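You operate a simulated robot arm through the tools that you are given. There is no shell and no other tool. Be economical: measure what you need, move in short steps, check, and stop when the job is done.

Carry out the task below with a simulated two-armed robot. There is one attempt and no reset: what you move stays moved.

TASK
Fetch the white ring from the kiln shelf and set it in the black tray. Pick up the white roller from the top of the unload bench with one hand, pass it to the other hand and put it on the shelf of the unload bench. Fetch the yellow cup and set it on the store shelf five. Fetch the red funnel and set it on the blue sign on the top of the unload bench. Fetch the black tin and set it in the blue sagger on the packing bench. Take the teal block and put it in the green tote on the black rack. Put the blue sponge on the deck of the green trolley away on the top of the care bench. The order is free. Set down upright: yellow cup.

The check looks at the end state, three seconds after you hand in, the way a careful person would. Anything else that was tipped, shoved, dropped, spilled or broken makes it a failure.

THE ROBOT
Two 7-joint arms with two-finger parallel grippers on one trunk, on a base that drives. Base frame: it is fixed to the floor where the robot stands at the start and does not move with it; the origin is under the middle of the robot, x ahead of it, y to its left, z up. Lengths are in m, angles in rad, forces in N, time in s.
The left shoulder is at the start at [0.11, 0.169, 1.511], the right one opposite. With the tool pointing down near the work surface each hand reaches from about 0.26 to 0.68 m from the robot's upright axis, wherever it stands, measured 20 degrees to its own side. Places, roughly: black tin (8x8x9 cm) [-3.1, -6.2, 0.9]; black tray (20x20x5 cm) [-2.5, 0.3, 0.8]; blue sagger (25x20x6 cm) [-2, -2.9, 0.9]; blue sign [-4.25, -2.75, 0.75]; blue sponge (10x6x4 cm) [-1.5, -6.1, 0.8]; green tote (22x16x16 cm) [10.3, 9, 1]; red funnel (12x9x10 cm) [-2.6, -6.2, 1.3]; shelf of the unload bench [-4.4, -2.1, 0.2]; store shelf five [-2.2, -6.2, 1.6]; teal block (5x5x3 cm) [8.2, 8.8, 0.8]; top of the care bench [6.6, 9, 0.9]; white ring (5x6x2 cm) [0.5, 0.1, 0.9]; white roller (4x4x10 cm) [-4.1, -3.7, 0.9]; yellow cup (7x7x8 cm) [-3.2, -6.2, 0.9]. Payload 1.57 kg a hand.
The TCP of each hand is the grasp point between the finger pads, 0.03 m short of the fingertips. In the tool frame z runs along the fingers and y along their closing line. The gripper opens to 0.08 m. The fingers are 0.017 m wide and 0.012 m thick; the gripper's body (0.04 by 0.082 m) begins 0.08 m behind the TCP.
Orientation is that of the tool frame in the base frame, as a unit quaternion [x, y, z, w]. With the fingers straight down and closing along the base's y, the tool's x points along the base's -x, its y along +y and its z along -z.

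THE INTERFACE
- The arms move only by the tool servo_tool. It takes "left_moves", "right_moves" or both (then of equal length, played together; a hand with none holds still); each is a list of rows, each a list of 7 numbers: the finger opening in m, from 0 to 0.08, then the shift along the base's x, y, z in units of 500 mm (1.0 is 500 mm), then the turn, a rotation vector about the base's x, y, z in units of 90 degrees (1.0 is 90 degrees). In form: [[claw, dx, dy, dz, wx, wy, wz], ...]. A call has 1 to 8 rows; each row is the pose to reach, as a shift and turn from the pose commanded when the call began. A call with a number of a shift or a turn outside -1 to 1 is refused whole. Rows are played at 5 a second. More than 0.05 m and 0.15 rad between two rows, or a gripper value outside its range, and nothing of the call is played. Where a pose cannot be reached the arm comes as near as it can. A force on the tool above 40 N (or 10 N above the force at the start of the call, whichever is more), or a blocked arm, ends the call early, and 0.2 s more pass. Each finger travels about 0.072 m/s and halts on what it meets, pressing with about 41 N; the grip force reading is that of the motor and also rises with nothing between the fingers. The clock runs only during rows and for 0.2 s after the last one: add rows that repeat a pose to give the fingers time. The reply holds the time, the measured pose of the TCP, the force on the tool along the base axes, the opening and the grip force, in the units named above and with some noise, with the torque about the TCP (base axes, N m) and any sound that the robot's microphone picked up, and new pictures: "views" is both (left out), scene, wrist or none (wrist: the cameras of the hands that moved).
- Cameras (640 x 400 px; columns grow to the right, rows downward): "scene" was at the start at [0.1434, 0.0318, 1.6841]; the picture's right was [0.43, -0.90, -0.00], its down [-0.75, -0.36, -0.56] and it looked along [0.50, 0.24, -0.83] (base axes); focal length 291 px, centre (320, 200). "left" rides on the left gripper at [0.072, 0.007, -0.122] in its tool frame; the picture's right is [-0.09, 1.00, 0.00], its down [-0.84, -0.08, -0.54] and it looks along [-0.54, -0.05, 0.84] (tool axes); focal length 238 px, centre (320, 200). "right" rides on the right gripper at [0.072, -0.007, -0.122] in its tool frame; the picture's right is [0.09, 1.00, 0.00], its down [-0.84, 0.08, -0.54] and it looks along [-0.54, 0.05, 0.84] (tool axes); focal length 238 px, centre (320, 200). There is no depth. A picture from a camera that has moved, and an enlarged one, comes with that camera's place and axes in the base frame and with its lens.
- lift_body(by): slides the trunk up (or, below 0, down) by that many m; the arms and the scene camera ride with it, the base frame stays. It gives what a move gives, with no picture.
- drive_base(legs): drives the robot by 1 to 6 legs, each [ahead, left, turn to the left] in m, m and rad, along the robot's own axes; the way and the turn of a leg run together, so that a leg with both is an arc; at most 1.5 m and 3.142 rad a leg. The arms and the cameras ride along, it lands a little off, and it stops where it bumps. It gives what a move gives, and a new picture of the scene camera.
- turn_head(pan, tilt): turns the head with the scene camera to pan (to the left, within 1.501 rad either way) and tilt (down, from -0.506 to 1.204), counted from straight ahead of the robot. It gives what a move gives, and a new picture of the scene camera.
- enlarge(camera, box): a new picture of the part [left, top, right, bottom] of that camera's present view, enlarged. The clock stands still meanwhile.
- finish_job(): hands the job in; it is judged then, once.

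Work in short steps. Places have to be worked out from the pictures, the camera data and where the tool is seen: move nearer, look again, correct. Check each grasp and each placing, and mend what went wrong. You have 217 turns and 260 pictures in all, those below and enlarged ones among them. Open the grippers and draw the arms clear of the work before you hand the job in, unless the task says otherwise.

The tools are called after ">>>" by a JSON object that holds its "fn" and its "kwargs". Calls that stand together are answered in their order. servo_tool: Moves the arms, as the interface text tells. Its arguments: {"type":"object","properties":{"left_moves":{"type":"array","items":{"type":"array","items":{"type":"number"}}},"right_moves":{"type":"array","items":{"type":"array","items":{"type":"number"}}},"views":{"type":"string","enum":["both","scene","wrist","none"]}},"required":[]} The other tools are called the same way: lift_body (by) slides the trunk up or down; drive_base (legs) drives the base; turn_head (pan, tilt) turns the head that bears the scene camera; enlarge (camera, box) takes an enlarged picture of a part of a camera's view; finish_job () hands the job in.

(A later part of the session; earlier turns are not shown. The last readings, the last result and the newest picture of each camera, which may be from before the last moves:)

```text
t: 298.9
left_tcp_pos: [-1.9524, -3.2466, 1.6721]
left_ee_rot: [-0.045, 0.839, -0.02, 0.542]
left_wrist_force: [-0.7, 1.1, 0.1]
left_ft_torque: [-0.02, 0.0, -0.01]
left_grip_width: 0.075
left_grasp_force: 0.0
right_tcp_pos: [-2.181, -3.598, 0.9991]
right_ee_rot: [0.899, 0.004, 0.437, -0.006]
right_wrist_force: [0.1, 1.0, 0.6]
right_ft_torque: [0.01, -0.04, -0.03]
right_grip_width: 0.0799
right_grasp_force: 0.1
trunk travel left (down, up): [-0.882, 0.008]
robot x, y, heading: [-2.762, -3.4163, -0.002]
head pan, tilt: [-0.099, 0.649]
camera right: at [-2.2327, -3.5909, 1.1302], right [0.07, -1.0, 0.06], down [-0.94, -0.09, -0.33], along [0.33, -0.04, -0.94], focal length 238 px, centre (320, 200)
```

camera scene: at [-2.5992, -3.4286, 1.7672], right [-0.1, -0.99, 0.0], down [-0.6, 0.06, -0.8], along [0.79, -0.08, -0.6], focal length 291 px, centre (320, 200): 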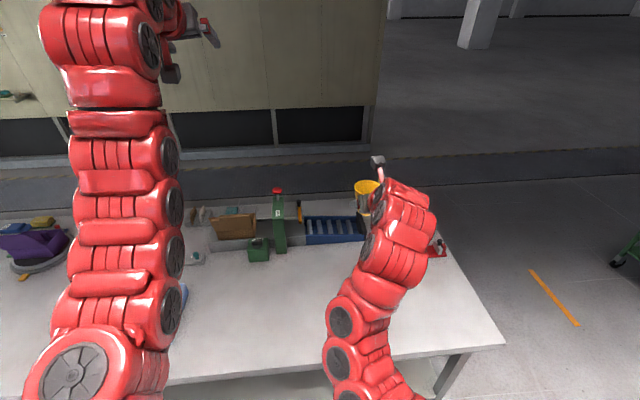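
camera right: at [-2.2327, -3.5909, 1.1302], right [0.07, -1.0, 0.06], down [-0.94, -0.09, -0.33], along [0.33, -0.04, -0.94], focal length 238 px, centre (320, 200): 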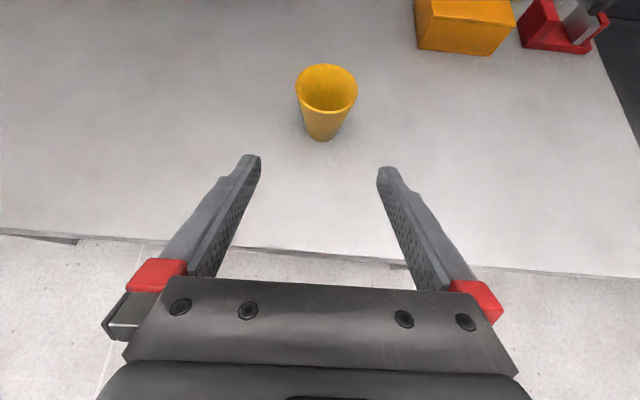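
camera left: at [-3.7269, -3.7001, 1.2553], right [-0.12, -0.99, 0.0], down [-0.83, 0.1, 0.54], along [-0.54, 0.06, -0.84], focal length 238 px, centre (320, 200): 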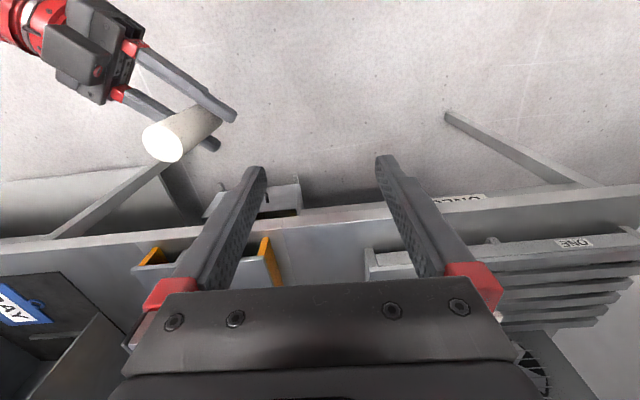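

The cup stands at ≈ [-2.037, -3.597]. I pull the right hand back, strafe so the left lines up, and lower the left to a pre-grasp.

>>> {"fn": "servo_tool", "kwargs": {"right_moves": [[0.08, -0.06, 0, 0.04, 0, 0, 0], [0.08, -0.12, 0, 0.08, 0, 0, 0], [0.08, -0.16, 0, 0.1, 0, 0, 0]], "views": "none"}}

>>> {"fn": "drive_base", "kwargs": {"legs": [[0, -0.35, 0]]}}

>>> {"fn": "servo_tool", "kwargs": {"left_moves": [[0.08, -0.05, 0, -0.07, 0, 0, 0], [0.08, -0.1, 0, -0.14, 0.02, 0, -0.01], [0.08, -0.15, 0, -0.22, 0.046, 0, -0.02], [0.08, -0.2, 0, -0.3, 0.046, 0, -0.02], [0.08, -0.25, 0, -0.38, 0.046, 0, -0.02], [0.08, -0.3, 0, -0.46, 0.046, 0, -0.02], [0.08, -0.36, 0, -0.54, 0.046, 0, -0.02], [0.08, -0.4, 0, -0.62, 0.046, 0, -0.02]], "views": "none"}}

>>> {"fn": "servo_tool", "kwargs": {"left_moves": [[0.08, -0.02, 0, -0.09, 0, 0, 0], [0.08, -0.02, 0, -0.18, 0, 0, 0], [0.08, -0.02, 0, -0.27, 0, 0, 0], [0.08, -0.02, 0, -0.36, 0, 0, 0], [0.08, -0.02, 0, -0.45, 0, 0, 0], [0.08, -0.02, 0, -0.54, 0, 0, 0], [0.08, -0.02, 0, -0.63, 0, 0, 0], [0.08, -0.02, 0, -0.7, 0, 0, 0]], "views": "wrist"}}

```text
t: 299.7
left_tcp_pos: [-1.9497, -3.2472, 1.6706]
left_ee_rot: [-0.045, 0.839, -0.018, 0.542]
left_wrist_force: [-0.7, -0.4, -0.5]
left_ft_torque: [0.01, 0.01, 0.02]
left_grip_width: 0.075
left_grasp_force: 0.0
right_tcp_pos: [-2.2481, -3.5968, 1.0323]
right_ee_rot: [0.899, 0.004, 0.438, -0.007]
right_wrist_force: [0.2, 0.7, 0.5]
right_ft_torque: [0.02, -0.03, -0.02]
right_grip_width: 0.0798
right_grasp_force: 0.0
right hand out of reach, approached as far as the arm can: row 3
trunk travel left (down, up): [-0.882, 0.008]
robot x, y, heading: [-2.762, -3.4235, -0.001]
head pan, tilt: [-0.099, 0.649]
```

```text
t: 302.0
left_tcp_pos: [-1.9517, -3.5987, 1.672]
left_ee_rot: [-0.043, 0.839, -0.021, 0.542]
left_wrist_force: [-0.9, -0.1, 0.1]
left_ft_torque: [0.02, 0.0, 0.0]
left_grip_width: 0.0748
left_grasp_force: 0.0
right_tcp_pos: [-2.2507, -3.948, 1.0326]
right_ee_rot: [0.899, 0.001, 0.438, -0.005]
right_wrist_force: [-1.3, -0.2, -0.1]
right_ft_torque: [-0.03, -0.01, 0.02]
right_grip_width: 0.08
right_grasp_force: 0.1
trunk travel left (down, up): [-0.882, 0.008]
robot x, y, heading: [-2.7625, -3.7706, -0.007]
head pan, tilt: [-0.099, 0.649]
camera scene: at [-2.5973, -3.7757, 1.7668], right [-0.11, -0.99, 0.0], down [-0.6, 0.06, -0.8], along [0.79, -0.09, -0.6], focal length 291 px, centre (320, 200)
```

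scene: 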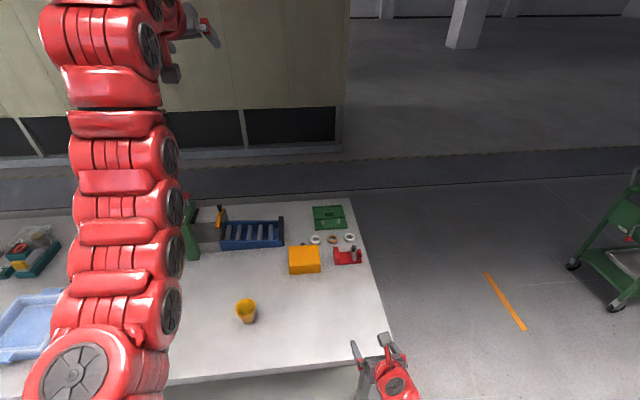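

```text
t: 303.8
left_tcp_pos: [-2.1134, -3.5999, 1.4232]
left_ee_rot: [-0.01, 0.84, 0.002, 0.543]
left_wrist_force: [0.1, 1.1, -0.3]
left_ft_torque: [0.02, 0.04, -0.01]
left_grip_width: 0.08
left_grasp_force: 0.1
left hand out of reach, approached as far as the arm can: row 7, 8
right_tcp_pos: [-2.2501, -3.9482, 1.0318]
right_ee_rot: [0.899, 0.002, 0.439, -0.005]
right_wrist_force: [0.5, 0.0, -0.4]
right_ft_torque: [0.0, -0.02, -0.03]
right_grip_width: 0.0799
right_grasp_force: 0.1
trunk travel left (down, up): [-0.882, 0.008]
robot x, y, heading: [-2.7587, -3.7667, -0.006]
head pan, tilt: [-0.099, 0.649]
```

```text
t: 305.6
left_tcp_pos: [-2.1249, -3.6024, 1.0744]
left_ee_rot: [-0.011, 0.84, 0.0, 0.542]
left_wrist_force: [0.1, 0.8, 0.1]
left_ft_torque: [-0.01, 0.0, 0.02]
left_grip_width: 0.08
left_grasp_force: 0.1
left hand out of reach, approached as far as the arm can: row 1, 2, 3, 4
right_tcp_pos: [-2.2489, -3.9492, 1.0331]
right_ee_rot: [0.899, 0.001, 0.439, -0.005]
right_wrist_force: [0.0, 0.1, 0.0]
right_ft_torque: [0.0, 0.01, 0.03]
right_grip_width: 0.0799
right_grasp_force: 0.1
trunk travel left (down, up): [-0.882, 0.008]
robot x, y, heading: [-2.7617, -3.7707, -0.008]
head pan, tilt: [-0.099, 0.649]
camera left: at [-2.265, -3.5966, 1.0605], right [0.02, 1.0, 0.07], down [-0.15, -0.07, 0.99], along [0.99, -0.03, 0.15], focal length 238 px, centre (320, 200)
```

left: 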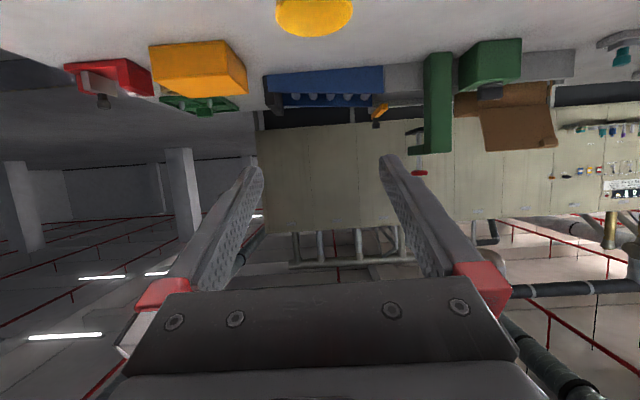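

I lower to the pre-grasp 12 cm behind the cup along the tool axis.

>>> {"fn": "servo_tool", "kwargs": {"left_moves": [[0.08, -0.03, 0.004, -0.08, 0, 0, 0], [0.08, -0.04, 0.006, -0.16, 0, 0, 0], [0.08, -0.042, 0.008, -0.25, 0, 0, 0]], "views": "wrist"}}

```text
t: 306.4
left_tcp_pos: [-2.1461, -3.5974, 0.9509]
left_ee_rot: [-0.011, 0.84, 0.002, 0.543]
left_wrist_force: [-0.6, -0.9, 0.4]
left_ft_torque: [0.0, -0.01, 0.0]
left_grip_width: 0.08
left_grasp_force: 0.0
right_tcp_pos: [-2.2509, -3.9492, 1.0316]
right_ee_rot: [0.899, 0.003, 0.438, -0.007]
right_wrist_force: [0.2, 0.4, -0.7]
right_ft_torque: [0.0, 0.0, 0.01]
right_grip_width: 0.0796
right_grasp_force: 0.0
trunk travel left (down, up): [-0.882, 0.008]
robot x, y, heading: [-2.7639, -3.7711, -0.009]
head pan, tilt: [-0.099, 0.649]
camera left: at [-2.2856, -3.5921, 0.9357], right [0.02, 1.0, 0.07], down [-0.15, -0.07, 0.99], along [0.99, -0.03, 0.15], focal length 238 px, centre (320, 200)
```

left: 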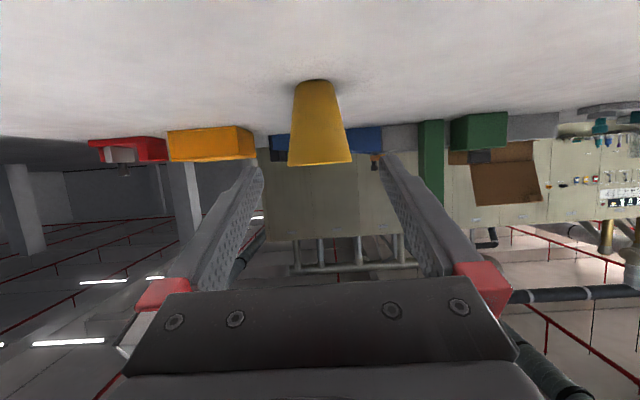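

Cup base z ≈ 0.857, rim ≈ 0.935. I advance along the axis to grip at z ≈ 0.908 and close.

>>> {"fn": "servo_tool", "kwargs": {"left_moves": [[0.08, 0.07, 0, -0.03, 0, 0, 0], [0.08, 0.14, 0, -0.06, 0, 0, 0], [0.08, 0.206, 0, -0.086, 0, 0, 0], [0.065, 0.206, 0, -0.086, 0, 0, 0], [0.05, 0.206, 0, -0.086, 0, 0, 0], [0.045, 0.206, 0, -0.086, 0, 0, 0], [0.045, 0.206, 0, -0.086, 0, 0, 0]], "views": "wrist"}}

```text
t: 308.0
left_tcp_pos: [-2.0452, -3.5964, 0.9088]
left_ee_rot: [-0.01, 0.84, 0.001, 0.543]
left_wrist_force: [-1.0, 0.5, -0.1]
left_ft_torque: [-0.01, -0.02, -0.01]
left_grip_width: 0.0567
left_grasp_force: 41.2
right_tcp_pos: [-2.2516, -3.9485, 1.033]
right_ee_rot: [0.899, 0.003, 0.438, -0.007]
right_wrist_force: [-0.4, -0.1, -0.1]
right_ft_torque: [-0.03, -0.02, 0.05]
right_grip_width: 0.0802
right_grasp_force: 0.0
trunk travel left (down, up): [-0.882, 0.008]
robot x, y, heading: [-2.7612, -3.7667, -0.005]
head pan, tilt: [-0.099, 0.649]
camera left: at [-2.1845, -3.5924, 0.8924], right [0.02, 1.0, 0.08], down [-0.15, -0.07, 0.99], along [0.99, -0.03, 0.15], focal length 238 px, centre (320, 200)
```

left: 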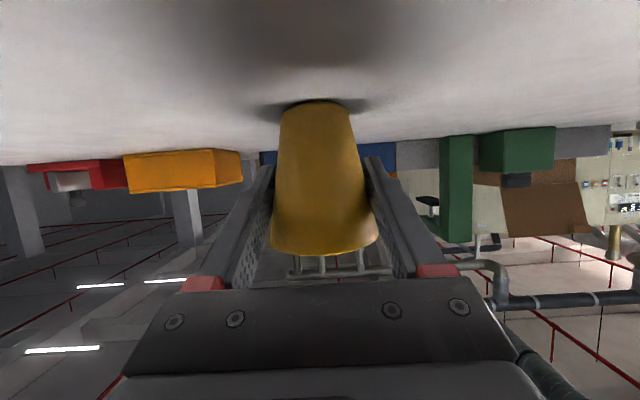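

Gripped (57 mm). I lift it high, then drive to the store shelf.

>>> {"fn": "servo_tool", "kwargs": {"left_moves": [[0.04, 0, 0, 0.05, 0, 0, 0], [0.04, 0, 0, 0.14, 0, 0, 0], [0.04, 0, 0, 0.23, 0, 0, 0], [0.04, 0, 0, 0.32, 0, 0, 0], [0.04, 0.02, 0, 0.41, 0, 0, 0], [0.04, 0.04, 0, 0.5, 0, 0, 0], [0.04, 0.06, 0, 0.59, 0, 0, 0], [0.04, 0.08, 0, 0.68, 0, 0, 0]], "views": "none"}}

>>> {"fn": "servo_tool", "kwargs": {"left_moves": [[0.04, 0.02, 0, 0.09, 0, 0, 0], [0.04, 0.04, 0, 0.18, 0, 0, 0], [0.04, 0.06, 0, 0.27, 0, 0, 0], [0.04, 0.08, 0, 0.36, 0, 0, 0], [0.04, 0.1, 0, 0.45, 0, 0, 0], [0.04, 0.12, 0, 0.54, 0, 0, 0], [0.04, 0.12, 0, 0.62, 0, 0, 0], [0.04, 0.12, 0, 0.7, 0, 0, 0]], "views": "none"}}

>>> {"fn": "drive_base", "kwargs": {"legs": [[0, -1.2, 0], [0, 0, -1.565]]}}

>>> {"fn": "turn_head", "kwargs": {"pan": 0.0, "tilt": 0.3}}

```text
t: 309.8
left_tcp_pos: [-2.0042, -3.5959, 1.2472]
left_ee_rot: [-0.01, 0.839, 0.001, 0.543]
left_wrist_force: [-0.4, -0.1, 0.3]
left_ft_torque: [-0.01, -0.01, 0.01]
left_grip_width: 0.0566
left_grasp_force: 40.9
right_tcp_pos: [-2.25, -3.9482, 1.0325]
right_ee_rot: [0.899, 0.002, 0.439, -0.006]
right_wrist_force: [-0.7, -0.5, -0.2]
right_ft_torque: [0.06, 0.0, -0.04]
right_grip_width: 0.0799
right_grasp_force: 0.0
trunk travel left (down, up): [-0.882, 0.008]
robot x, y, heading: [-2.76, -3.7682, -0.004]
head pan, tilt: [-0.099, 0.649]
```

```text
t: 311.6
left_tcp_pos: [-1.9442, -3.5988, 1.5975]
left_ee_rot: [-0.01, 0.84, 0.002, 0.543]
left_wrist_force: [0.6, -0.5, 0.1]
left_ft_torque: [0.01, 0.02, 0.01]
left_grip_width: 0.0564
left_grasp_force: 41.3
right_tcp_pos: [-2.2514, -3.9486, 1.0346]
right_ee_rot: [0.899, 0.001, 0.439, -0.005]
right_wrist_force: [-0.5, 0.3, -0.2]
right_ft_torque: [0.01, -0.01, -0.03]
right_grip_width: 0.0799
right_grasp_force: 0.0
trunk travel left (down, up): [-0.882, 0.008]
robot x, y, heading: [-2.7647, -3.7674, -0.007]
head pan, tilt: [-0.099, 0.649]
```

```text
t: 321.6
left_tcp_pos: [-2.6041, -5.8003, 1.5971]
left_ee_rot: [0.589, 0.598, -0.385, 0.383]
left_wrist_force: [0.4, -0.2, -0.7]
left_ft_torque: [-0.02, 0.0, 0.0]
left_grip_width: 0.0554
left_grasp_force: 41.7
right_tcp_pos: [-2.9524, -5.489, 1.0322]
right_ee_rot: [-0.635, 0.637, -0.313, -0.307]
right_wrist_force: [0.0, -0.1, -0.2]
right_ft_torque: [-0.02, 0.01, 0.02]
right_grip_width: 0.08
right_grasp_force: 0.1
trunk travel left (down, up): [-0.882, 0.008]
robot x, y, heading: [-2.7643, -4.9794, -1.587]
head pan, tilt: [-0.099, 0.649]
camera scene: at [-2.7796, -5.1453, 1.7668], right [-0.99, 0.12, 0.0], down [0.07, 0.6, -0.8], along [-0.09, -0.79, -0.6], focal length 291 px, centre (320, 200)
```

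scene: 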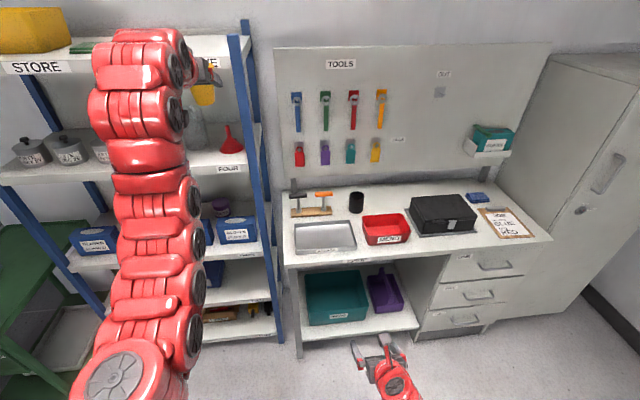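

```text
t: 322.4
left_tcp_pos: [-2.6055, -5.8012, 1.5979]
left_ee_rot: [0.589, 0.598, -0.385, 0.383]
left_wrist_force: [0.8, -0.7, 0.3]
left_ft_torque: [0.02, 0.01, 0.02]
left_grip_width: 0.056
left_grasp_force: 41.3
right_tcp_pos: [-2.9521, -5.49, 1.0319]
right_ee_rot: [-0.634, 0.637, -0.313, -0.307]
right_wrist_force: [-0.7, 0.4, -0.1]
right_ft_torque: [-0.01, -0.01, 0.0]
right_grip_width: 0.0801
right_grasp_force: 0.1
trunk travel left (down, up): [-0.882, 0.008]
robot x, y, heading: [-2.7717, -4.9797, -1.591]
head pan, tilt: [0.0, 0.3]
camera scene: at [-2.7714, -5.1524, 1.7984], right [-1.0, 0.02, 0.0], down [0.01, 0.3, -0.95], along [-0.02, -0.95, -0.3], focal length 291 px, centre (320, 200)
```

scene: 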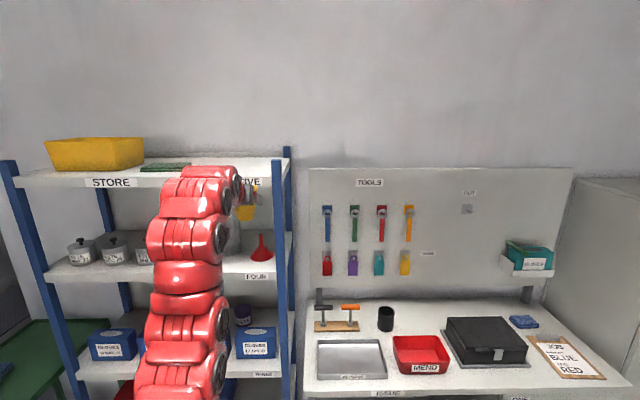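

Shelf surface ≈ 1.587. I strafe 0.115 left, raise trunk the last bit and the hand to ≈1.68.

>>> {"fn": "drive_base", "kwargs": {"legs": [[0, 0.115, 0.02]]}}

>>> {"fn": "lift_body", "kwargs": {"by": 0.008}}

>>> {"fn": "servo_tool", "kwargs": {"left_moves": [[0.04, 0, 0, 0.06, 0, 0, 0], [0.04, 0, 0, 0.11, 0, 0, 0], [0.04, 0, 0, 0.15, 0, 0, 0]], "views": "both"}}

```text
t: 323.6
left_tcp_pos: [-2.4779, -5.7992, 1.5976]
left_ee_rot: [0.584, 0.604, -0.38, 0.387]
left_wrist_force: [0.0, -0.2, -0.8]
left_ft_torque: [-0.01, 0.02, 0.0]
left_grip_width: 0.0558
left_grasp_force: 40.5
right_tcp_pos: [-2.8292, -5.4931, 1.0311]
right_ee_rot: [0.639, -0.631, 0.316, 0.305]
right_wrist_force: [0.1, 0.7, -0.3]
right_ft_torque: [0.0, -0.02, 0.01]
right_grip_width: 0.0799
right_grasp_force: 0.1
trunk travel left (down, up): [-0.882, 0.008]
robot x, y, heading: [-2.6539, -4.9809, -1.572]
head pan, tilt: [0.0, 0.3]
camera scene: at [-2.6559, -5.1534, 1.7985], right [-1.0, 0.0, 0.0], down [0.0, 0.3, -0.96], along [0.0, -0.96, -0.3], focal length 291 px, centre (320, 200)
```

scene: 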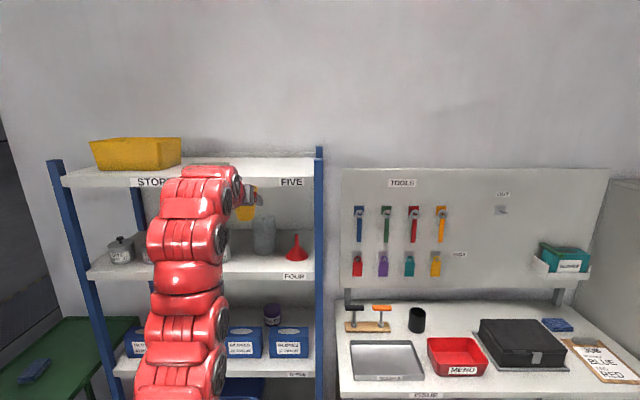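

```text
t: 324.2
left_tcp_pos: [-2.4769, -5.7987, 1.6051]
left_ee_rot: [0.585, 0.603, -0.382, 0.386]
left_wrist_force: [-1.2, 0.3, -0.2]
left_ft_torque: [0.0, 0.02, -0.01]
left_grip_width: 0.0556
left_grasp_force: 41.1
right_tcp_pos: [-2.8301, -5.4932, 1.0391]
right_ee_rot: [0.64, -0.632, 0.315, 0.304]
right_wrist_force: [0.1, -0.6, -0.8]
right_ft_torque: [-0.01, -0.01, 0.03]
right_grip_width: 0.08
right_grasp_force: 0.1
trunk travel left (down, up): [-0.89, 0.0]
robot x, y, heading: [-2.656, -4.9777, -1.568]
head pan, tilt: [0.0, 0.3]
```

```text
t: 325.0
left_tcp_pos: [-2.4745, -5.7972, 1.6736]
left_ee_rot: [0.585, 0.603, -0.382, 0.385]
left_wrist_force: [0.1, 0.0, -0.4]
left_ft_torque: [0.0, -0.02, 0.03]
left_grip_width: 0.0554
left_grasp_force: 41.0
left hand out of reach, approached as far as the arm can: row 3
right_tcp_pos: [-2.8282, -5.4942, 1.0395]
right_ee_rot: [0.639, -0.632, 0.315, 0.305]
right_wrist_force: [0.5, -0.2, 0.6]
right_ft_torque: [0.0, 0.01, 0.02]
right_grip_width: 0.0799
right_grasp_force: 0.1
trunk travel left (down, up): [-0.89, 0.0]
robot x, y, heading: [-2.6534, -4.9815, -1.564]
head pan, tilt: [0.0, 0.3]
camera scene: at [-2.6533, -5.1534, 1.8065], right [-1.0, 0.0, 0.0], down [0.0, 0.3, -0.96], along [0.0, -0.96, -0.3], focal length 291 px, centre (320, 200)
camera left: at [-2.4705, -5.656, 1.6576], right [1.0, -0.01, 0.07], down [-0.07, 0.15, 0.99], along [-0.02, -0.99, 0.15], focal length 238 px, centre (320, 200)
```

scene: 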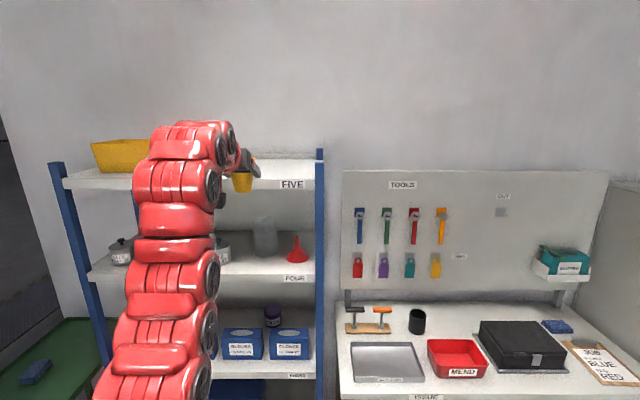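
left: 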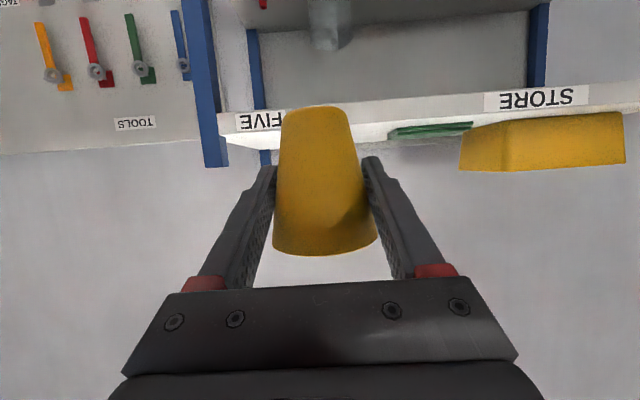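

About 2 cm clearance over the shelf edge. I drive 0.37 m ahead over the shelf.

>>> {"fn": "drive_base", "kwargs": {"legs": [[0.37, 0, 0]]}}

>>> {"fn": "enlarge", "kwargs": {"camera": "left", "box": [0, 0, 640, 400]}}

```text
t: 327.3
left_tcp_pos: [-2.4716, -6.1619, 1.674]
left_ee_rot: [0.583, 0.605, -0.38, 0.387]
left_wrist_force: [-0.5, 0.5, -0.4]
left_ft_torque: [-0.01, 0.0, 0.0]
left_grip_width: 0.0555
left_grasp_force: 41.1
right_tcp_pos: [-2.8253, -5.8615, 1.0403]
right_ee_rot: [0.641, -0.63, 0.317, 0.304]
right_wrist_force: [-0.7, -0.6, -0.3]
right_ft_torque: [-0.01, -0.01, 0.01]
right_grip_width: 0.0799
right_grasp_force: 0.1
trunk travel left (down, up): [-0.89, 0.0]
robot x, y, heading: [-2.6506, -5.3484, -1.565]
head pan, tilt: [0.0, 0.3]
camera scene: at [-2.6523, -5.519, 1.8067], right [-1.0, -0.01, 0.0], down [0.0, 0.29, -0.96], along [0.0, -0.96, -0.29], focal length 291 px, centre (320, 200)
```

scene: 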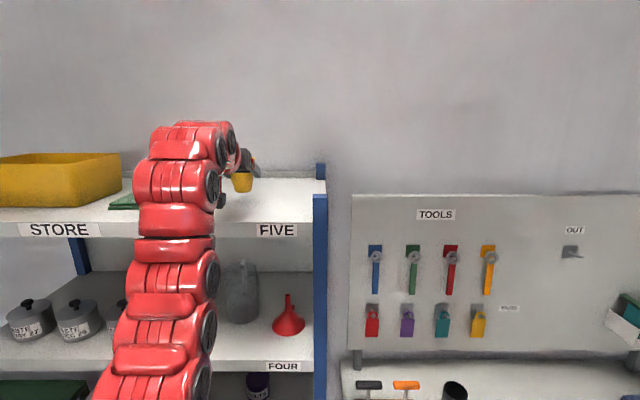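

```text
1.00 times, centred on (320, 200) of left (not enlarged: the box is as wide or as high as the picture)
camera zoom: at [-2.4679, -6.0211, 1.6586], right [1.0, -0.01, 0.08], down [-0.07, 0.15, 0.99], along [-0.02, -0.99, 0.15], focal length 238 px, centre (320, 200)
```

zoom: 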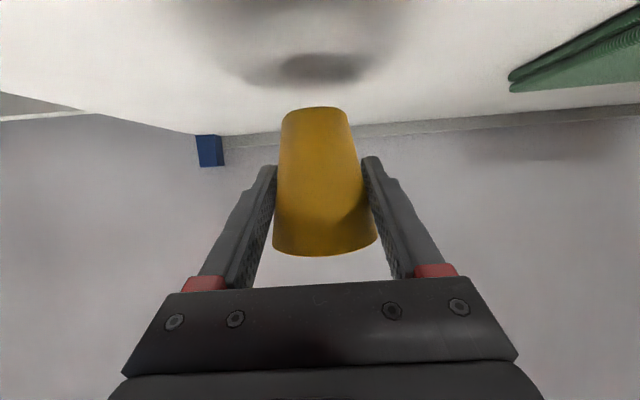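

The cup hovers over the shelf. I lower in small steps to contact.

>>> {"fn": "servo_tool", "kwargs": {"left_moves": [[0.04, 0, 0, -0.015, 0, 0, 0], [0.04, 0, 0, -0.03, 0, 0, 0], [0.04, 0, 0, -0.042, 0, 0, 0], [0.04, 0, 0, -0.054, 0, 0, 0], [0.04, 0, 0, -0.064, 0, 0, 0], [0.04, 0, 0, -0.074, 0, 0, 0], [0.04, 0, 0, -0.084, 0, 0, 0]], "views": "wrist"}}

```text
t: 328.9
left_tcp_pos: [-2.473, -6.1605, 1.6353]
left_ee_rot: [0.582, 0.603, -0.382, 0.389]
left_wrist_force: [-0.4, 1.9, 18.1]
left_ft_torque: [-0.11, -0.12, 0.07]
left_grip_width: 0.0509
left_grasp_force: 41.4
right_tcp_pos: [-2.8262, -5.8602, 1.0414]
right_ee_rot: [0.64, -0.63, 0.316, 0.304]
right_wrist_force: [-0.6, 0.3, -0.2]
right_ft_torque: [0.0, 0.0, 0.04]
right_grip_width: 0.0801
right_grasp_force: 0.0
trunk travel left (down, up): [-0.89, 0.0]
robot x, y, heading: [-2.6529, -5.3453, -1.565]
head pan, tilt: [0.0, 0.3]
camera left: at [-2.4688, -6.0193, 1.6184], right [1.0, -0.01, 0.08], down [-0.07, 0.15, 0.99], along [-0.02, -0.99, 0.15], focal length 238 px, centre (320, 200)
```

left: 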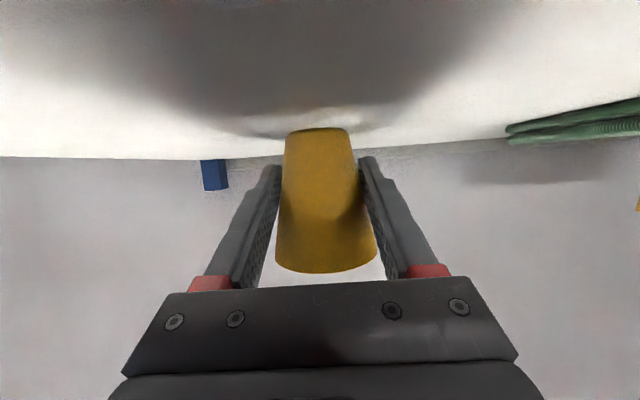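

Seated. I open and retreat straight back.

>>> {"fn": "servo_tool", "kwargs": {"left_moves": [[0.06, 0, 0, 0.004, 0, 0, 0], [0.08, 0, 0, 0.006, 0, 0, 0], [0.08, 0, 0, 0.006, 0, 0, 0], [0.08, 0, 0.06, 0.02, 0, 0, 0], [0.08, 0, 0.13, 0.04, 0, 0, 0]], "views": "wrist"}}

>>> {"fn": "drive_base", "kwargs": {"legs": [[-0.35, 0, 0]]}}

>>> {"fn": "enlarge", "kwargs": {"camera": "scene", "box": [60, 120, 340, 295]}}

```text
t: 330.1
left_tcp_pos: [-2.47, -6.0971, 1.6514]
left_ee_rot: [0.583, 0.603, -0.383, 0.388]
left_wrist_force: [0.1, -0.1, 0.2]
left_ft_torque: [-0.02, 0.01, 0.0]
left_grip_width: 0.0799
left_grasp_force: 0.0
right_tcp_pos: [-2.8258, -5.8608, 1.0408]
right_ee_rot: [0.64, -0.631, 0.315, 0.305]
right_wrist_force: [1.1, -0.4, 0.0]
right_ft_torque: [0.03, -0.01, 0.0]
right_grip_width: 0.0799
right_grasp_force: 0.1
trunk travel left (down, up): [-0.89, 0.0]
robot x, y, heading: [-2.65, -5.3474, -1.564]
head pan, tilt: [0.0, 0.3]
camera left: at [-2.467, -5.9553, 1.6352], right [1.0, -0.01, 0.08], down [-0.07, 0.15, 0.99], along [-0.02, -0.99, 0.15], focal length 238 px, centre (320, 200)
```

left: 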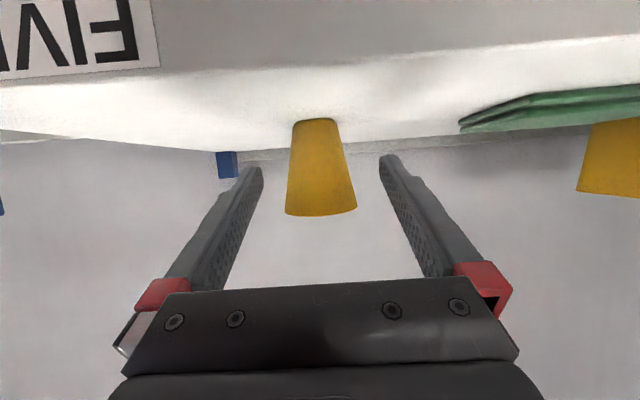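

```text
t: 332.4
left_tcp_pos: [-2.4753, -5.7516, 1.6482]
left_ee_rot: [0.585, 0.603, -0.382, 0.386]
left_wrist_force: [-1.0, -0.5, 1.3]
left_ft_torque: [0.02, 0.0, -0.02]
left_grip_width: 0.0799
left_grasp_force: 0.1
right_tcp_pos: [-2.8287, -5.5115, 1.0391]
right_ee_rot: [0.639, -0.633, 0.314, 0.305]
right_wrist_force: [-0.1, -0.4, -0.8]
right_ft_torque: [0.01, -0.01, 0.0]
right_grip_width: 0.0801
right_grasp_force: 0.1
trunk travel left (down, up): [-0.89, 0.0]
robot x, y, heading: [-2.6526, -4.9964, -1.576]
head pan, tilt: [0.0, 0.3]
camera scene: at [-2.6538, -5.1724, 1.8063], right [-1.0, 0.0, 0.0], down [0.0, 0.3, -0.95], along [0.0, -0.95, -0.3], focal length 291 px, centre (320, 200)
```

scene: 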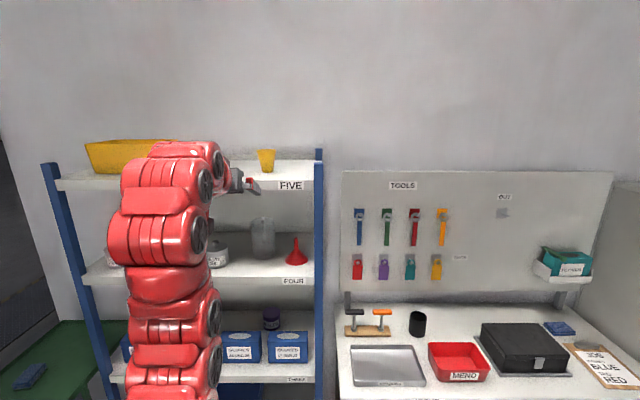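

```text
2.29 times, centred on (200, 208) of scene
camera zoom: at [-2.6538, -5.1724, 1.8063], right [-1.0, 0.0, 0.0], down [0.0, 0.3, -0.95], along [0.0, -0.95, -0.3], focal length 666 px, centre (594, 183)
```

zoom: 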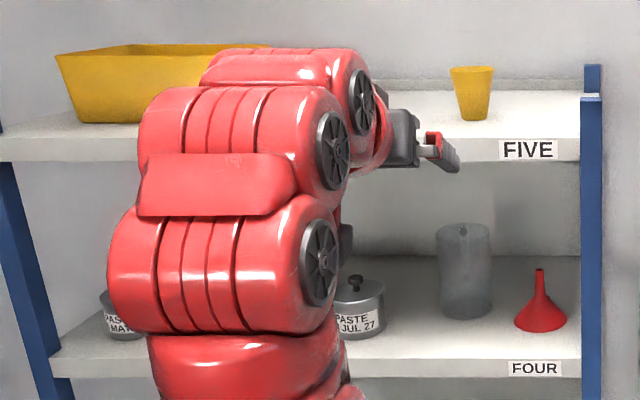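

Cup stands upright on shelf five. Now the funnel (≈[-2.562, -6.181], z 1.24–1.34) with the left hand at the same pitch: lower to its spout height and approach.

>>> {"fn": "servo_tool", "kwargs": {"left_moves": [[0.06, -0.03, 0.02, -0.09, 0, 0, 0], [0.06, -0.06, 0.02, -0.18, 0, 0, 0], [0.06, -0.09, 0.02, -0.27, 0, 0, 0], [0.06, -0.12, 0.02, -0.36, 0, 0, 0], [0.06, -0.15, 0.02, -0.45, 0, 0, 0], [0.06, -0.174, 0.02, -0.53, 0, 0, 0], [0.06, -0.174, 0.02, -0.57, 0, 0, 0]], "views": "none"}}

>>> {"fn": "drive_base", "kwargs": {"legs": [[0.27, 0, 0]]}}

>>> {"fn": "enlarge", "kwargs": {"camera": "left", "box": [0, 0, 640, 400]}}

```text
t: 334.0
left_tcp_pos: [-2.561, -5.7404, 1.3639]
left_ee_rot: [0.584, 0.603, -0.382, 0.387]
left_wrist_force: [-0.3, 0.3, -0.1]
left_ft_torque: [-0.01, 0.0, 0.0]
left_grip_width: 0.06
left_grasp_force: 0.1
right_tcp_pos: [-2.8296, -5.5107, 1.0403]
right_ee_rot: [0.639, -0.632, 0.315, 0.305]
right_wrist_force: [0.5, 0.2, -0.6]
right_ft_torque: [-0.01, -0.01, 0.0]
right_grip_width: 0.0803
right_grasp_force: 0.0
trunk travel left (down, up): [-0.89, 0.0]
robot x, y, heading: [-2.6522, -4.9984, -1.57]
head pan, tilt: [0.0, 0.3]
```

```text
t: 335.9
left_tcp_pos: [-2.5621, -6.0042, 1.3665]
left_ee_rot: [0.585, 0.602, -0.382, 0.387]
left_wrist_force: [0.7, -0.1, 0.0]
left_ft_torque: [-0.01, 0.01, -0.03]
left_grip_width: 0.06
left_grasp_force: 0.1
right_tcp_pos: [-2.8293, -5.7755, 1.041]
right_ee_rot: [0.639, -0.632, 0.315, 0.305]
right_wrist_force: [0.4, -0.2, 0.2]
right_ft_torque: [0.04, 0.04, -0.02]
right_grip_width: 0.0802
right_grasp_force: 0.0
trunk travel left (down, up): [-0.89, 0.0]
robot x, y, heading: [-2.6528, -5.2646, -1.576]
head pan, tilt: [0.0, 0.3]
camera scene: at [-2.6542, -5.4343, 1.8067], right [-1.0, 0.0, 0.0], down [0.0, 0.29, -0.96], along [0.0, -0.96, -0.29], focal length 291 px, centre (320, 200)
```

scene: 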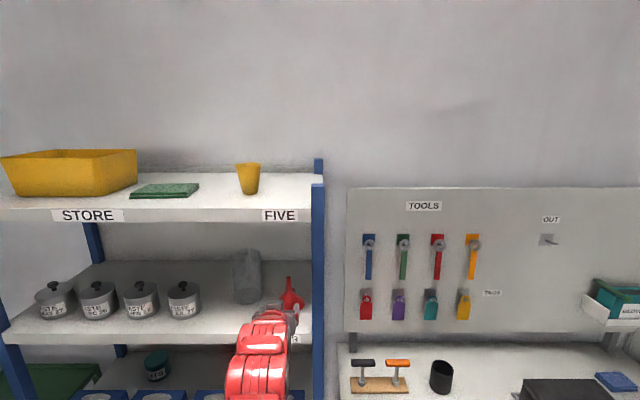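

```text
1.00 times, centred on (320, 200) of left (not enlarged: the box is as wide or as high as the picture)
camera zoom: at [-2.5582, -5.863, 1.3498], right [1.0, -0.01, 0.08], down [-0.07, 0.15, 0.99], along [-0.03, -0.99, 0.15], focal length 238 px, centre (320, 200)
```

zoom: 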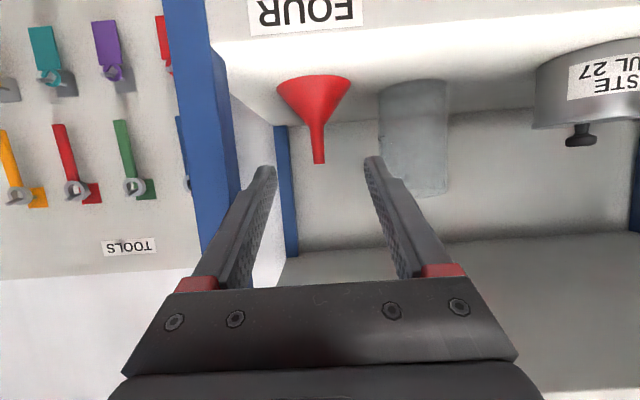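

Spout is centred between the fingers at z 1.30–1.35. I lower 4 cm, drive 0.11 m in, and check.

>>> {"fn": "servo_tool", "kwargs": {"left_moves": [[0.06, -0.004, 0, -0.04, 0, 0, 0], [0.06, -0.006, 0, -0.078, 0, 0, 0]], "views": "none"}}

>>> {"fn": "drive_base", "kwargs": {"legs": [[0.11, 0, 0.005]]}}

>>> {"fn": "enlarge", "kwargs": {"camera": "left", "box": [0, 0, 640, 400]}}

```text
t: 336.5
left_tcp_pos: [-2.5653, -6.0045, 1.3249]
left_ee_rot: [0.585, 0.603, -0.382, 0.386]
left_wrist_force: [0.4, -0.9, 0.3]
left_ft_torque: [0.01, 0.0, 0.02]
left_grip_width: 0.0601
left_grasp_force: 0.1
right_tcp_pos: [-2.8296, -5.7763, 1.0394]
right_ee_rot: [0.639, -0.632, 0.315, 0.305]
right_wrist_force: [-0.8, -0.8, 0.2]
right_ft_torque: [0.01, 0.0, 0.0]
right_grip_width: 0.0799
right_grasp_force: 0.0
trunk travel left (down, up): [-0.89, 0.0]
robot x, y, heading: [-2.6503, -5.2629, -1.57]
head pan, tilt: [0.0, 0.3]
```

```text
t: 337.7
left_tcp_pos: [-2.5621, -6.1164, 1.3255]
left_ee_rot: [0.584, 0.603, -0.382, 0.387]
left_wrist_force: [-0.3, -0.1, -0.1]
left_ft_torque: [0.02, 0.0, 0.02]
left_grip_width: 0.0601
left_grasp_force: 0.0
right_tcp_pos: [-2.8281, -5.8884, 1.0411]
right_ee_rot: [0.639, -0.632, 0.315, 0.305]
right_wrist_force: [-0.8, 1.1, 0.3]
right_ft_torque: [0.04, 0.0, -0.01]
right_grip_width: 0.0802
right_grasp_force: 0.1
trunk travel left (down, up): [-0.89, 0.0]
robot x, y, heading: [-2.656, -5.3782, -1.57]
head pan, tilt: [0.0, 0.3]
camera scene: at [-2.6537, -5.5477, 1.8067], right [-1.0, 0.0, 0.0], down [0.0, 0.29, -0.96], along [0.0, -0.96, -0.29], focal length 291 px, centre (320, 200)
```

scene: 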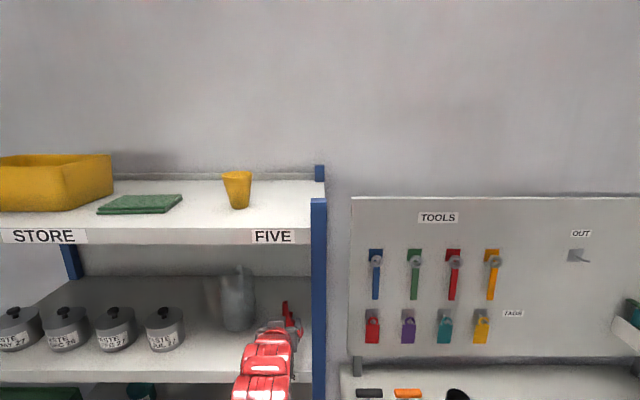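

```text
1.00 times, centred on (320, 200) of left (not enlarged: the box is as wide or as high as the picture)
camera zoom: at [-2.5591, -5.9754, 1.3097], right [1.0, -0.01, 0.08], down [-0.07, 0.15, 0.99], along [-0.02, -0.99, 0.15], focal length 238 px, centre (320, 200)
```

zoom: 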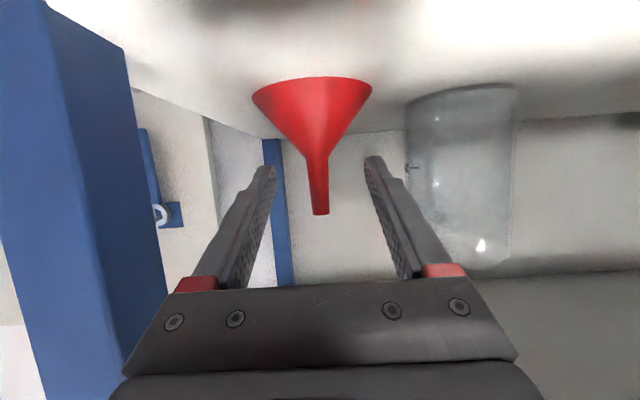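

Funnel axis ≈ [-2.564, -6.155]; spout z 1.307–1.347. I advance 4 cm and close.

>>> {"fn": "servo_tool", "kwargs": {"left_moves": [[0.06, -0.002, -0.04, 0.002, 0, 0, 0], [0.06, -0.004, -0.08, 0.004, 0, 0, 0], [0.04, -0.004, -0.08, 0.004, 0, 0, 0], [0.02, -0.004, -0.08, 0.004, 0, 0, 0], [0.005, -0.004, -0.08, 0.004, 0, 0, 0], [0.0, -0.004, -0.08, 0.004, 0, 0, 0]], "views": "wrist"}}

```text
t: 339.1
left_tcp_pos: [-2.563, -6.1576, 1.328]
left_ee_rot: [0.584, 0.604, -0.381, 0.387]
left_wrist_force: [-0.1, -0.9, 1.7]
left_ft_torque: [-0.11, -0.02, -0.03]
left_grip_width: 0.0146
left_grasp_force: 31.5
right_tcp_pos: [-2.8279, -5.8889, 1.0404]
right_ee_rot: [0.64, -0.631, 0.315, 0.304]
right_wrist_force: [0.2, -0.3, 0.0]
right_ft_torque: [0.01, 0.02, -0.02]
right_grip_width: 0.0799
right_grasp_force: 0.1
trunk travel left (down, up): [-0.89, 0.0]
robot x, y, heading: [-2.6541, -5.3743, -1.568]
head pan, tilt: [0.0, 0.3]
camera left: at [-2.5604, -6.0158, 1.312], right [1.0, -0.01, 0.08], down [-0.07, 0.15, 0.99], along [-0.02, -0.99, 0.15], focal length 238 px, centre (320, 200)
```

left: 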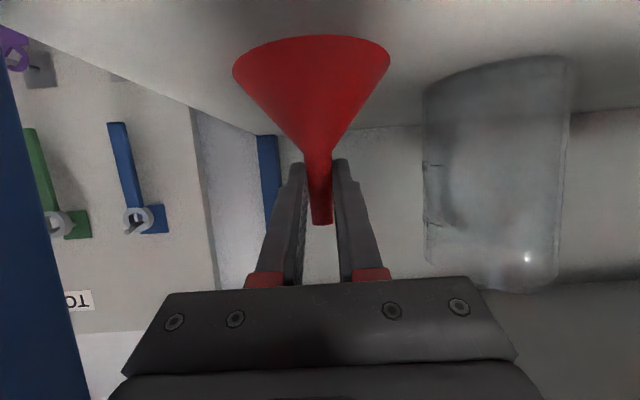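

Gripped. I lift 5 cm and back out.

>>> {"fn": "servo_tool", "kwargs": {"left_moves": [[0.0, 0, 0, 0.04, 0, 0, 0], [0.0, 0, 0, 0.1, 0, 0, 0], [0.0, 0, 0, 0.1, 0, 0, 0]], "views": "none"}}

>>> {"fn": "drive_base", "kwargs": {"legs": [[-0.4, 0, 0]]}}

>>> {"fn": "enlarge", "kwargs": {"camera": "left", "box": [0, 0, 640, 400]}}

```text
t: 339.9
left_tcp_pos: [-2.5649, -6.1572, 1.3763]
left_ee_rot: [0.584, 0.604, -0.381, 0.387]
left_wrist_force: [0.2, 0.7, 0.1]
left_ft_torque: [0.01, -0.01, -0.02]
left_grip_width: 0.0147
left_grasp_force: 31.0
right_tcp_pos: [-2.8273, -5.8901, 1.0394]
right_ee_rot: [0.64, -0.631, 0.316, 0.304]
right_wrist_force: [0.1, 0.1, 0.2]
right_ft_torque: [0.0, 0.01, 0.02]
right_grip_width: 0.0801
right_grasp_force: 0.0
trunk travel left (down, up): [-0.89, 0.0]
robot x, y, heading: [-2.6526, -5.3725, -1.567]
head pan, tilt: [0.0, 0.3]
```

```text
t: 342.4
left_tcp_pos: [-2.5638, -5.7511, 1.376]
left_ee_rot: [0.583, 0.604, -0.38, 0.387]
left_wrist_force: [0.2, -0.1, -0.2]
left_ft_torque: [0.01, -0.04, -0.01]
left_grip_width: 0.0146
left_grasp_force: 30.8
right_tcp_pos: [-2.828, -5.4845, 1.0387]
right_ee_rot: [0.64, -0.631, 0.315, 0.304]
right_wrist_force: [-0.3, -0.4, 0.0]
right_ft_torque: [0.01, -0.01, -0.02]
right_grip_width: 0.0804
right_grasp_force: 0.1
trunk travel left (down, up): [-0.89, 0.0]
robot x, y, heading: [-2.6551, -4.9685, -1.568]
head pan, tilt: [0.0, 0.3]
camera scene: at [-2.6545, -5.1448, 1.8064], right [-1.0, 0.0, 0.0], down [0.0, 0.3, -0.95], along [0.0, -0.95, -0.3], focal length 291 px, centre (320, 200)
```

scene: 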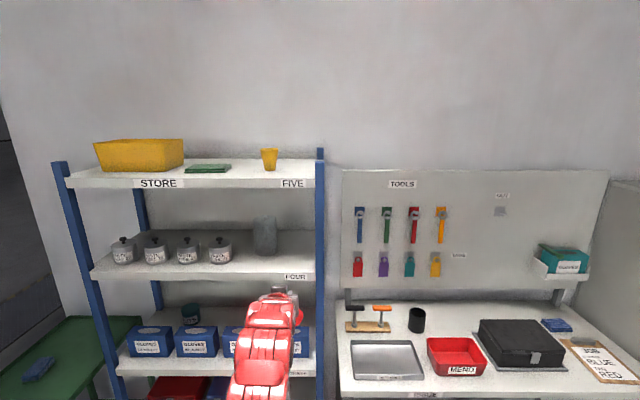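

```text
1.00 times, centred on (320, 200) of left (not enlarged: the box is as wide or as high as the picture)
camera zoom: at [-2.5606, -5.6104, 1.3596], right [1.0, -0.01, 0.08], down [-0.07, 0.15, 0.99], along [-0.02, -0.99, 0.15], focal length 238 px, centre (320, 200)
```

zoom: 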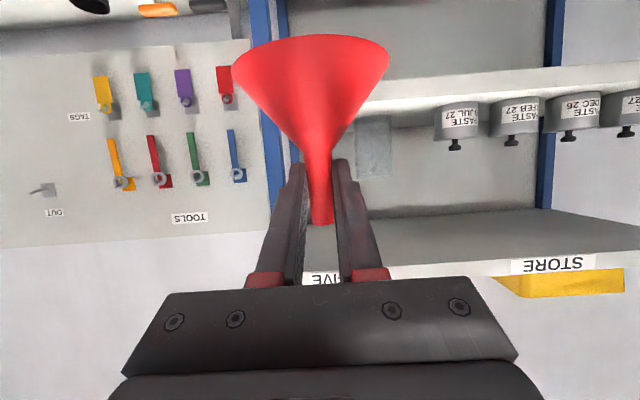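

Funnel held. I also fetch the tin with the right hand now (tin ≈ [-3.082, -6.235], rim z 0.945). I pull the left in a bit, strafe and drive up.

>>> {"fn": "servo_tool", "kwargs": {"left_moves": [[0.0, 0, 0.06, 0, 0, 0, 0], [0.0, 0, 0.12, 0, 0, 0, 0], [0.0, 0, 0.18, 0, 0, 0, 0]], "right_moves": [[0.08, 0, -0.04, 0, 0, 0, 0], [0.08, -0.03, -0.09, 0, 0, 0, 0], [0.08, -0.06, -0.14, 0, 0, 0, 0]], "views": "none"}}

>>> {"fn": "drive_base", "kwargs": {"legs": [[0, -0.23, 0], [0.47, 0, 0]]}}

>>> {"fn": "enlarge", "kwargs": {"camera": "right", "box": [0, 0, 640, 400]}}

```text
t: 343.2
left_tcp_pos: [-2.5641, -5.6587, 1.377]
left_ee_rot: [0.583, 0.603, -0.381, 0.388]
left_wrist_force: [-0.2, -0.7, -0.3]
left_ft_torque: [0.04, 0.02, 0.02]
left_grip_width: 0.0146
left_grasp_force: 30.6
right_tcp_pos: [-2.859, -5.5536, 1.0398]
right_ee_rot: [0.64, -0.63, 0.316, 0.305]
right_wrist_force: [-0.3, -0.8, -0.3]
right_ft_torque: [0.0, -0.01, -0.01]
right_grip_width: 0.0797
right_grasp_force: 0.0
trunk travel left (down, up): [-0.89, 0.0]
robot x, y, heading: [-2.6561, -4.968, -1.565]
head pan, tilt: [0.0, 0.3]
```

```text
t: 347.3
left_tcp_pos: [-2.7817, -6.1278, 1.3779]
left_ee_rot: [0.58, 0.607, -0.379, 0.389]
left_wrist_force: [0.1, -0.5, 0.7]
left_ft_torque: [-0.02, 0.0, -0.05]
left_grip_width: 0.0146
left_grasp_force: 30.9
right_tcp_pos: [-3.0788, -6.0248, 1.0405]
right_ee_rot: [0.643, -0.628, 0.317, 0.303]
right_wrist_force: [0.6, -0.4, -0.4]
right_ft_torque: [-0.01, 0.02, 0.03]
right_grip_width: 0.0804
right_grasp_force: 0.0
trunk travel left (down, up): [-0.89, 0.0]
robot x, y, heading: [-2.8803, -5.4403, -1.561]
head pan, tilt: [0.0, 0.3]
camera scene: at [-2.879, -5.6122, 1.8067], right [-1.0, -0.01, 0.0], down [0.0, 0.3, -0.96], along [0.01, -0.96, -0.3], focal length 291 px, centre (320, 200)
```

scene: 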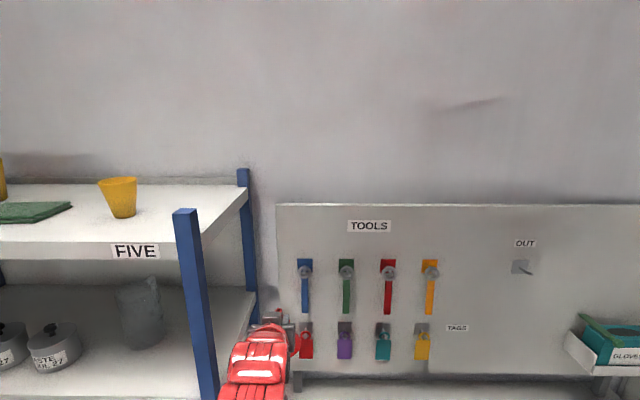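

```text
1.00 times, centred on (320, 200) of right (not enlarged: the box is as wide or as high as the picture)
camera zoom: at [-3.075, -5.9726, 1.1725], right [-0.99, -0.09, 0.06], down [-0.1, 0.94, -0.33], along [-0.03, -0.33, -0.94], focal length 238 px, centre (320, 200)
```

zoom: 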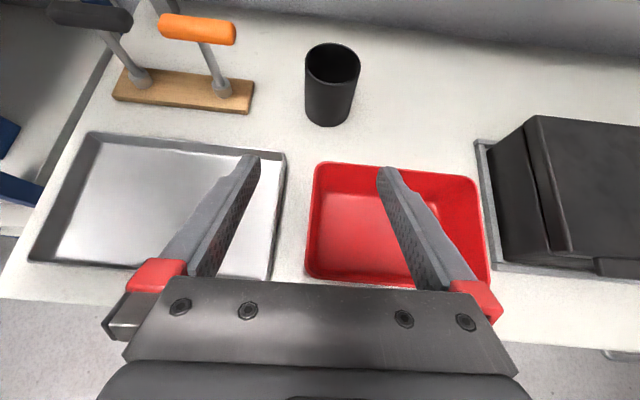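

Tin at ≈ [-3.082, -6.240]. I move to the pre-grasp.

>>> {"fn": "servo_tool", "kwargs": {"right_moves": [[0.08, -0.006, -0.08, -0.02, 0, 0, 0], [0.08, -0.012, -0.16, -0.06, 0, 0, 0], [0.08, -0.013, -0.238, -0.118, 0, 0, 0]], "views": "wrist"}}

```text
t: 348.1
left_tcp_pos: [-2.7832, -6.1296, 1.3757]
left_ee_rot: [0.581, 0.607, -0.378, 0.388]
left_wrist_force: [0.2, 0.1, -1.0]
left_ft_torque: [0.03, -0.02, 0.0]
left_grip_width: 0.0148
left_grasp_force: 31.3
right_tcp_pos: [-3.0879, -6.1464, 0.9789]
right_ee_rot: [0.643, -0.629, 0.316, 0.302]
right_wrist_force: [-0.3, 0.0, 0.2]
right_ft_torque: [0.0, 0.01, -0.01]
right_grip_width: 0.0801
right_grasp_force: 0.1
trunk travel left (down, up): [-0.89, 0.0]
robot x, y, heading: [-2.8742, -5.4406, -1.554]
head pan, tilt: [0.0, 0.3]
camera right: at [-3.0827, -6.0943, 1.1113], right [-0.99, -0.09, 0.06], down [-0.1, 0.94, -0.33], along [-0.03, -0.33, -0.94], focal length 238 px, centre (320, 200)
```

right: 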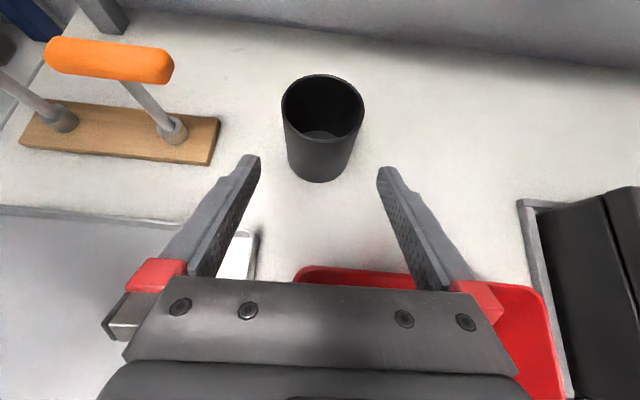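

Aligned. I advance to straddle the tin, then check before closing.

>>> {"fn": "servo_tool", "kwargs": {"right_moves": [[0.08, 0.004, -0.06, -0.048, 0, 0, 0], [0.08, 0.008, -0.12, -0.096, 0, 0, 0], [0.08, 0.0105, -0.17, -0.136, 0, 0, 0]], "views": "wrist"}}

```text
t: 348.9
left_tcp_pos: [-2.7826, -6.1314, 1.3761]
left_ee_rot: [0.58, 0.607, -0.379, 0.389]
left_wrist_force: [-0.1, -0.2, 0.1]
left_ft_torque: [0.02, 0.0, 0.0]
left_grip_width: 0.0146
left_grasp_force: 30.4
right_tcp_pos: [-3.0785, -6.2225, 0.9146]
right_ee_rot: [0.646, -0.627, 0.315, 0.299]
right_wrist_force: [-1.1, 0.1, 0.0]
right_ft_torque: [-0.06, 0.13, -0.12]
right_grip_width: 0.0798
right_grasp_force: 0.1
right hand out of reach, approached as far as the arm can: row 3
trunk travel left (down, up): [-0.89, 0.0]
robot x, y, heading: [-2.8801, -5.4408, -1.559]
head pan, tilt: [0.0, 0.3]
camera right: at [-3.0753, -6.171, 1.0471], right [-0.99, -0.09, 0.06], down [-0.11, 0.94, -0.32], along [-0.03, -0.32, -0.95], focal length 238 px, centre (320, 200)
```

right: 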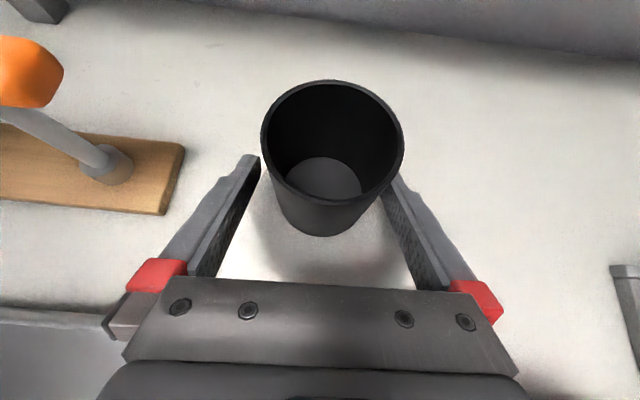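

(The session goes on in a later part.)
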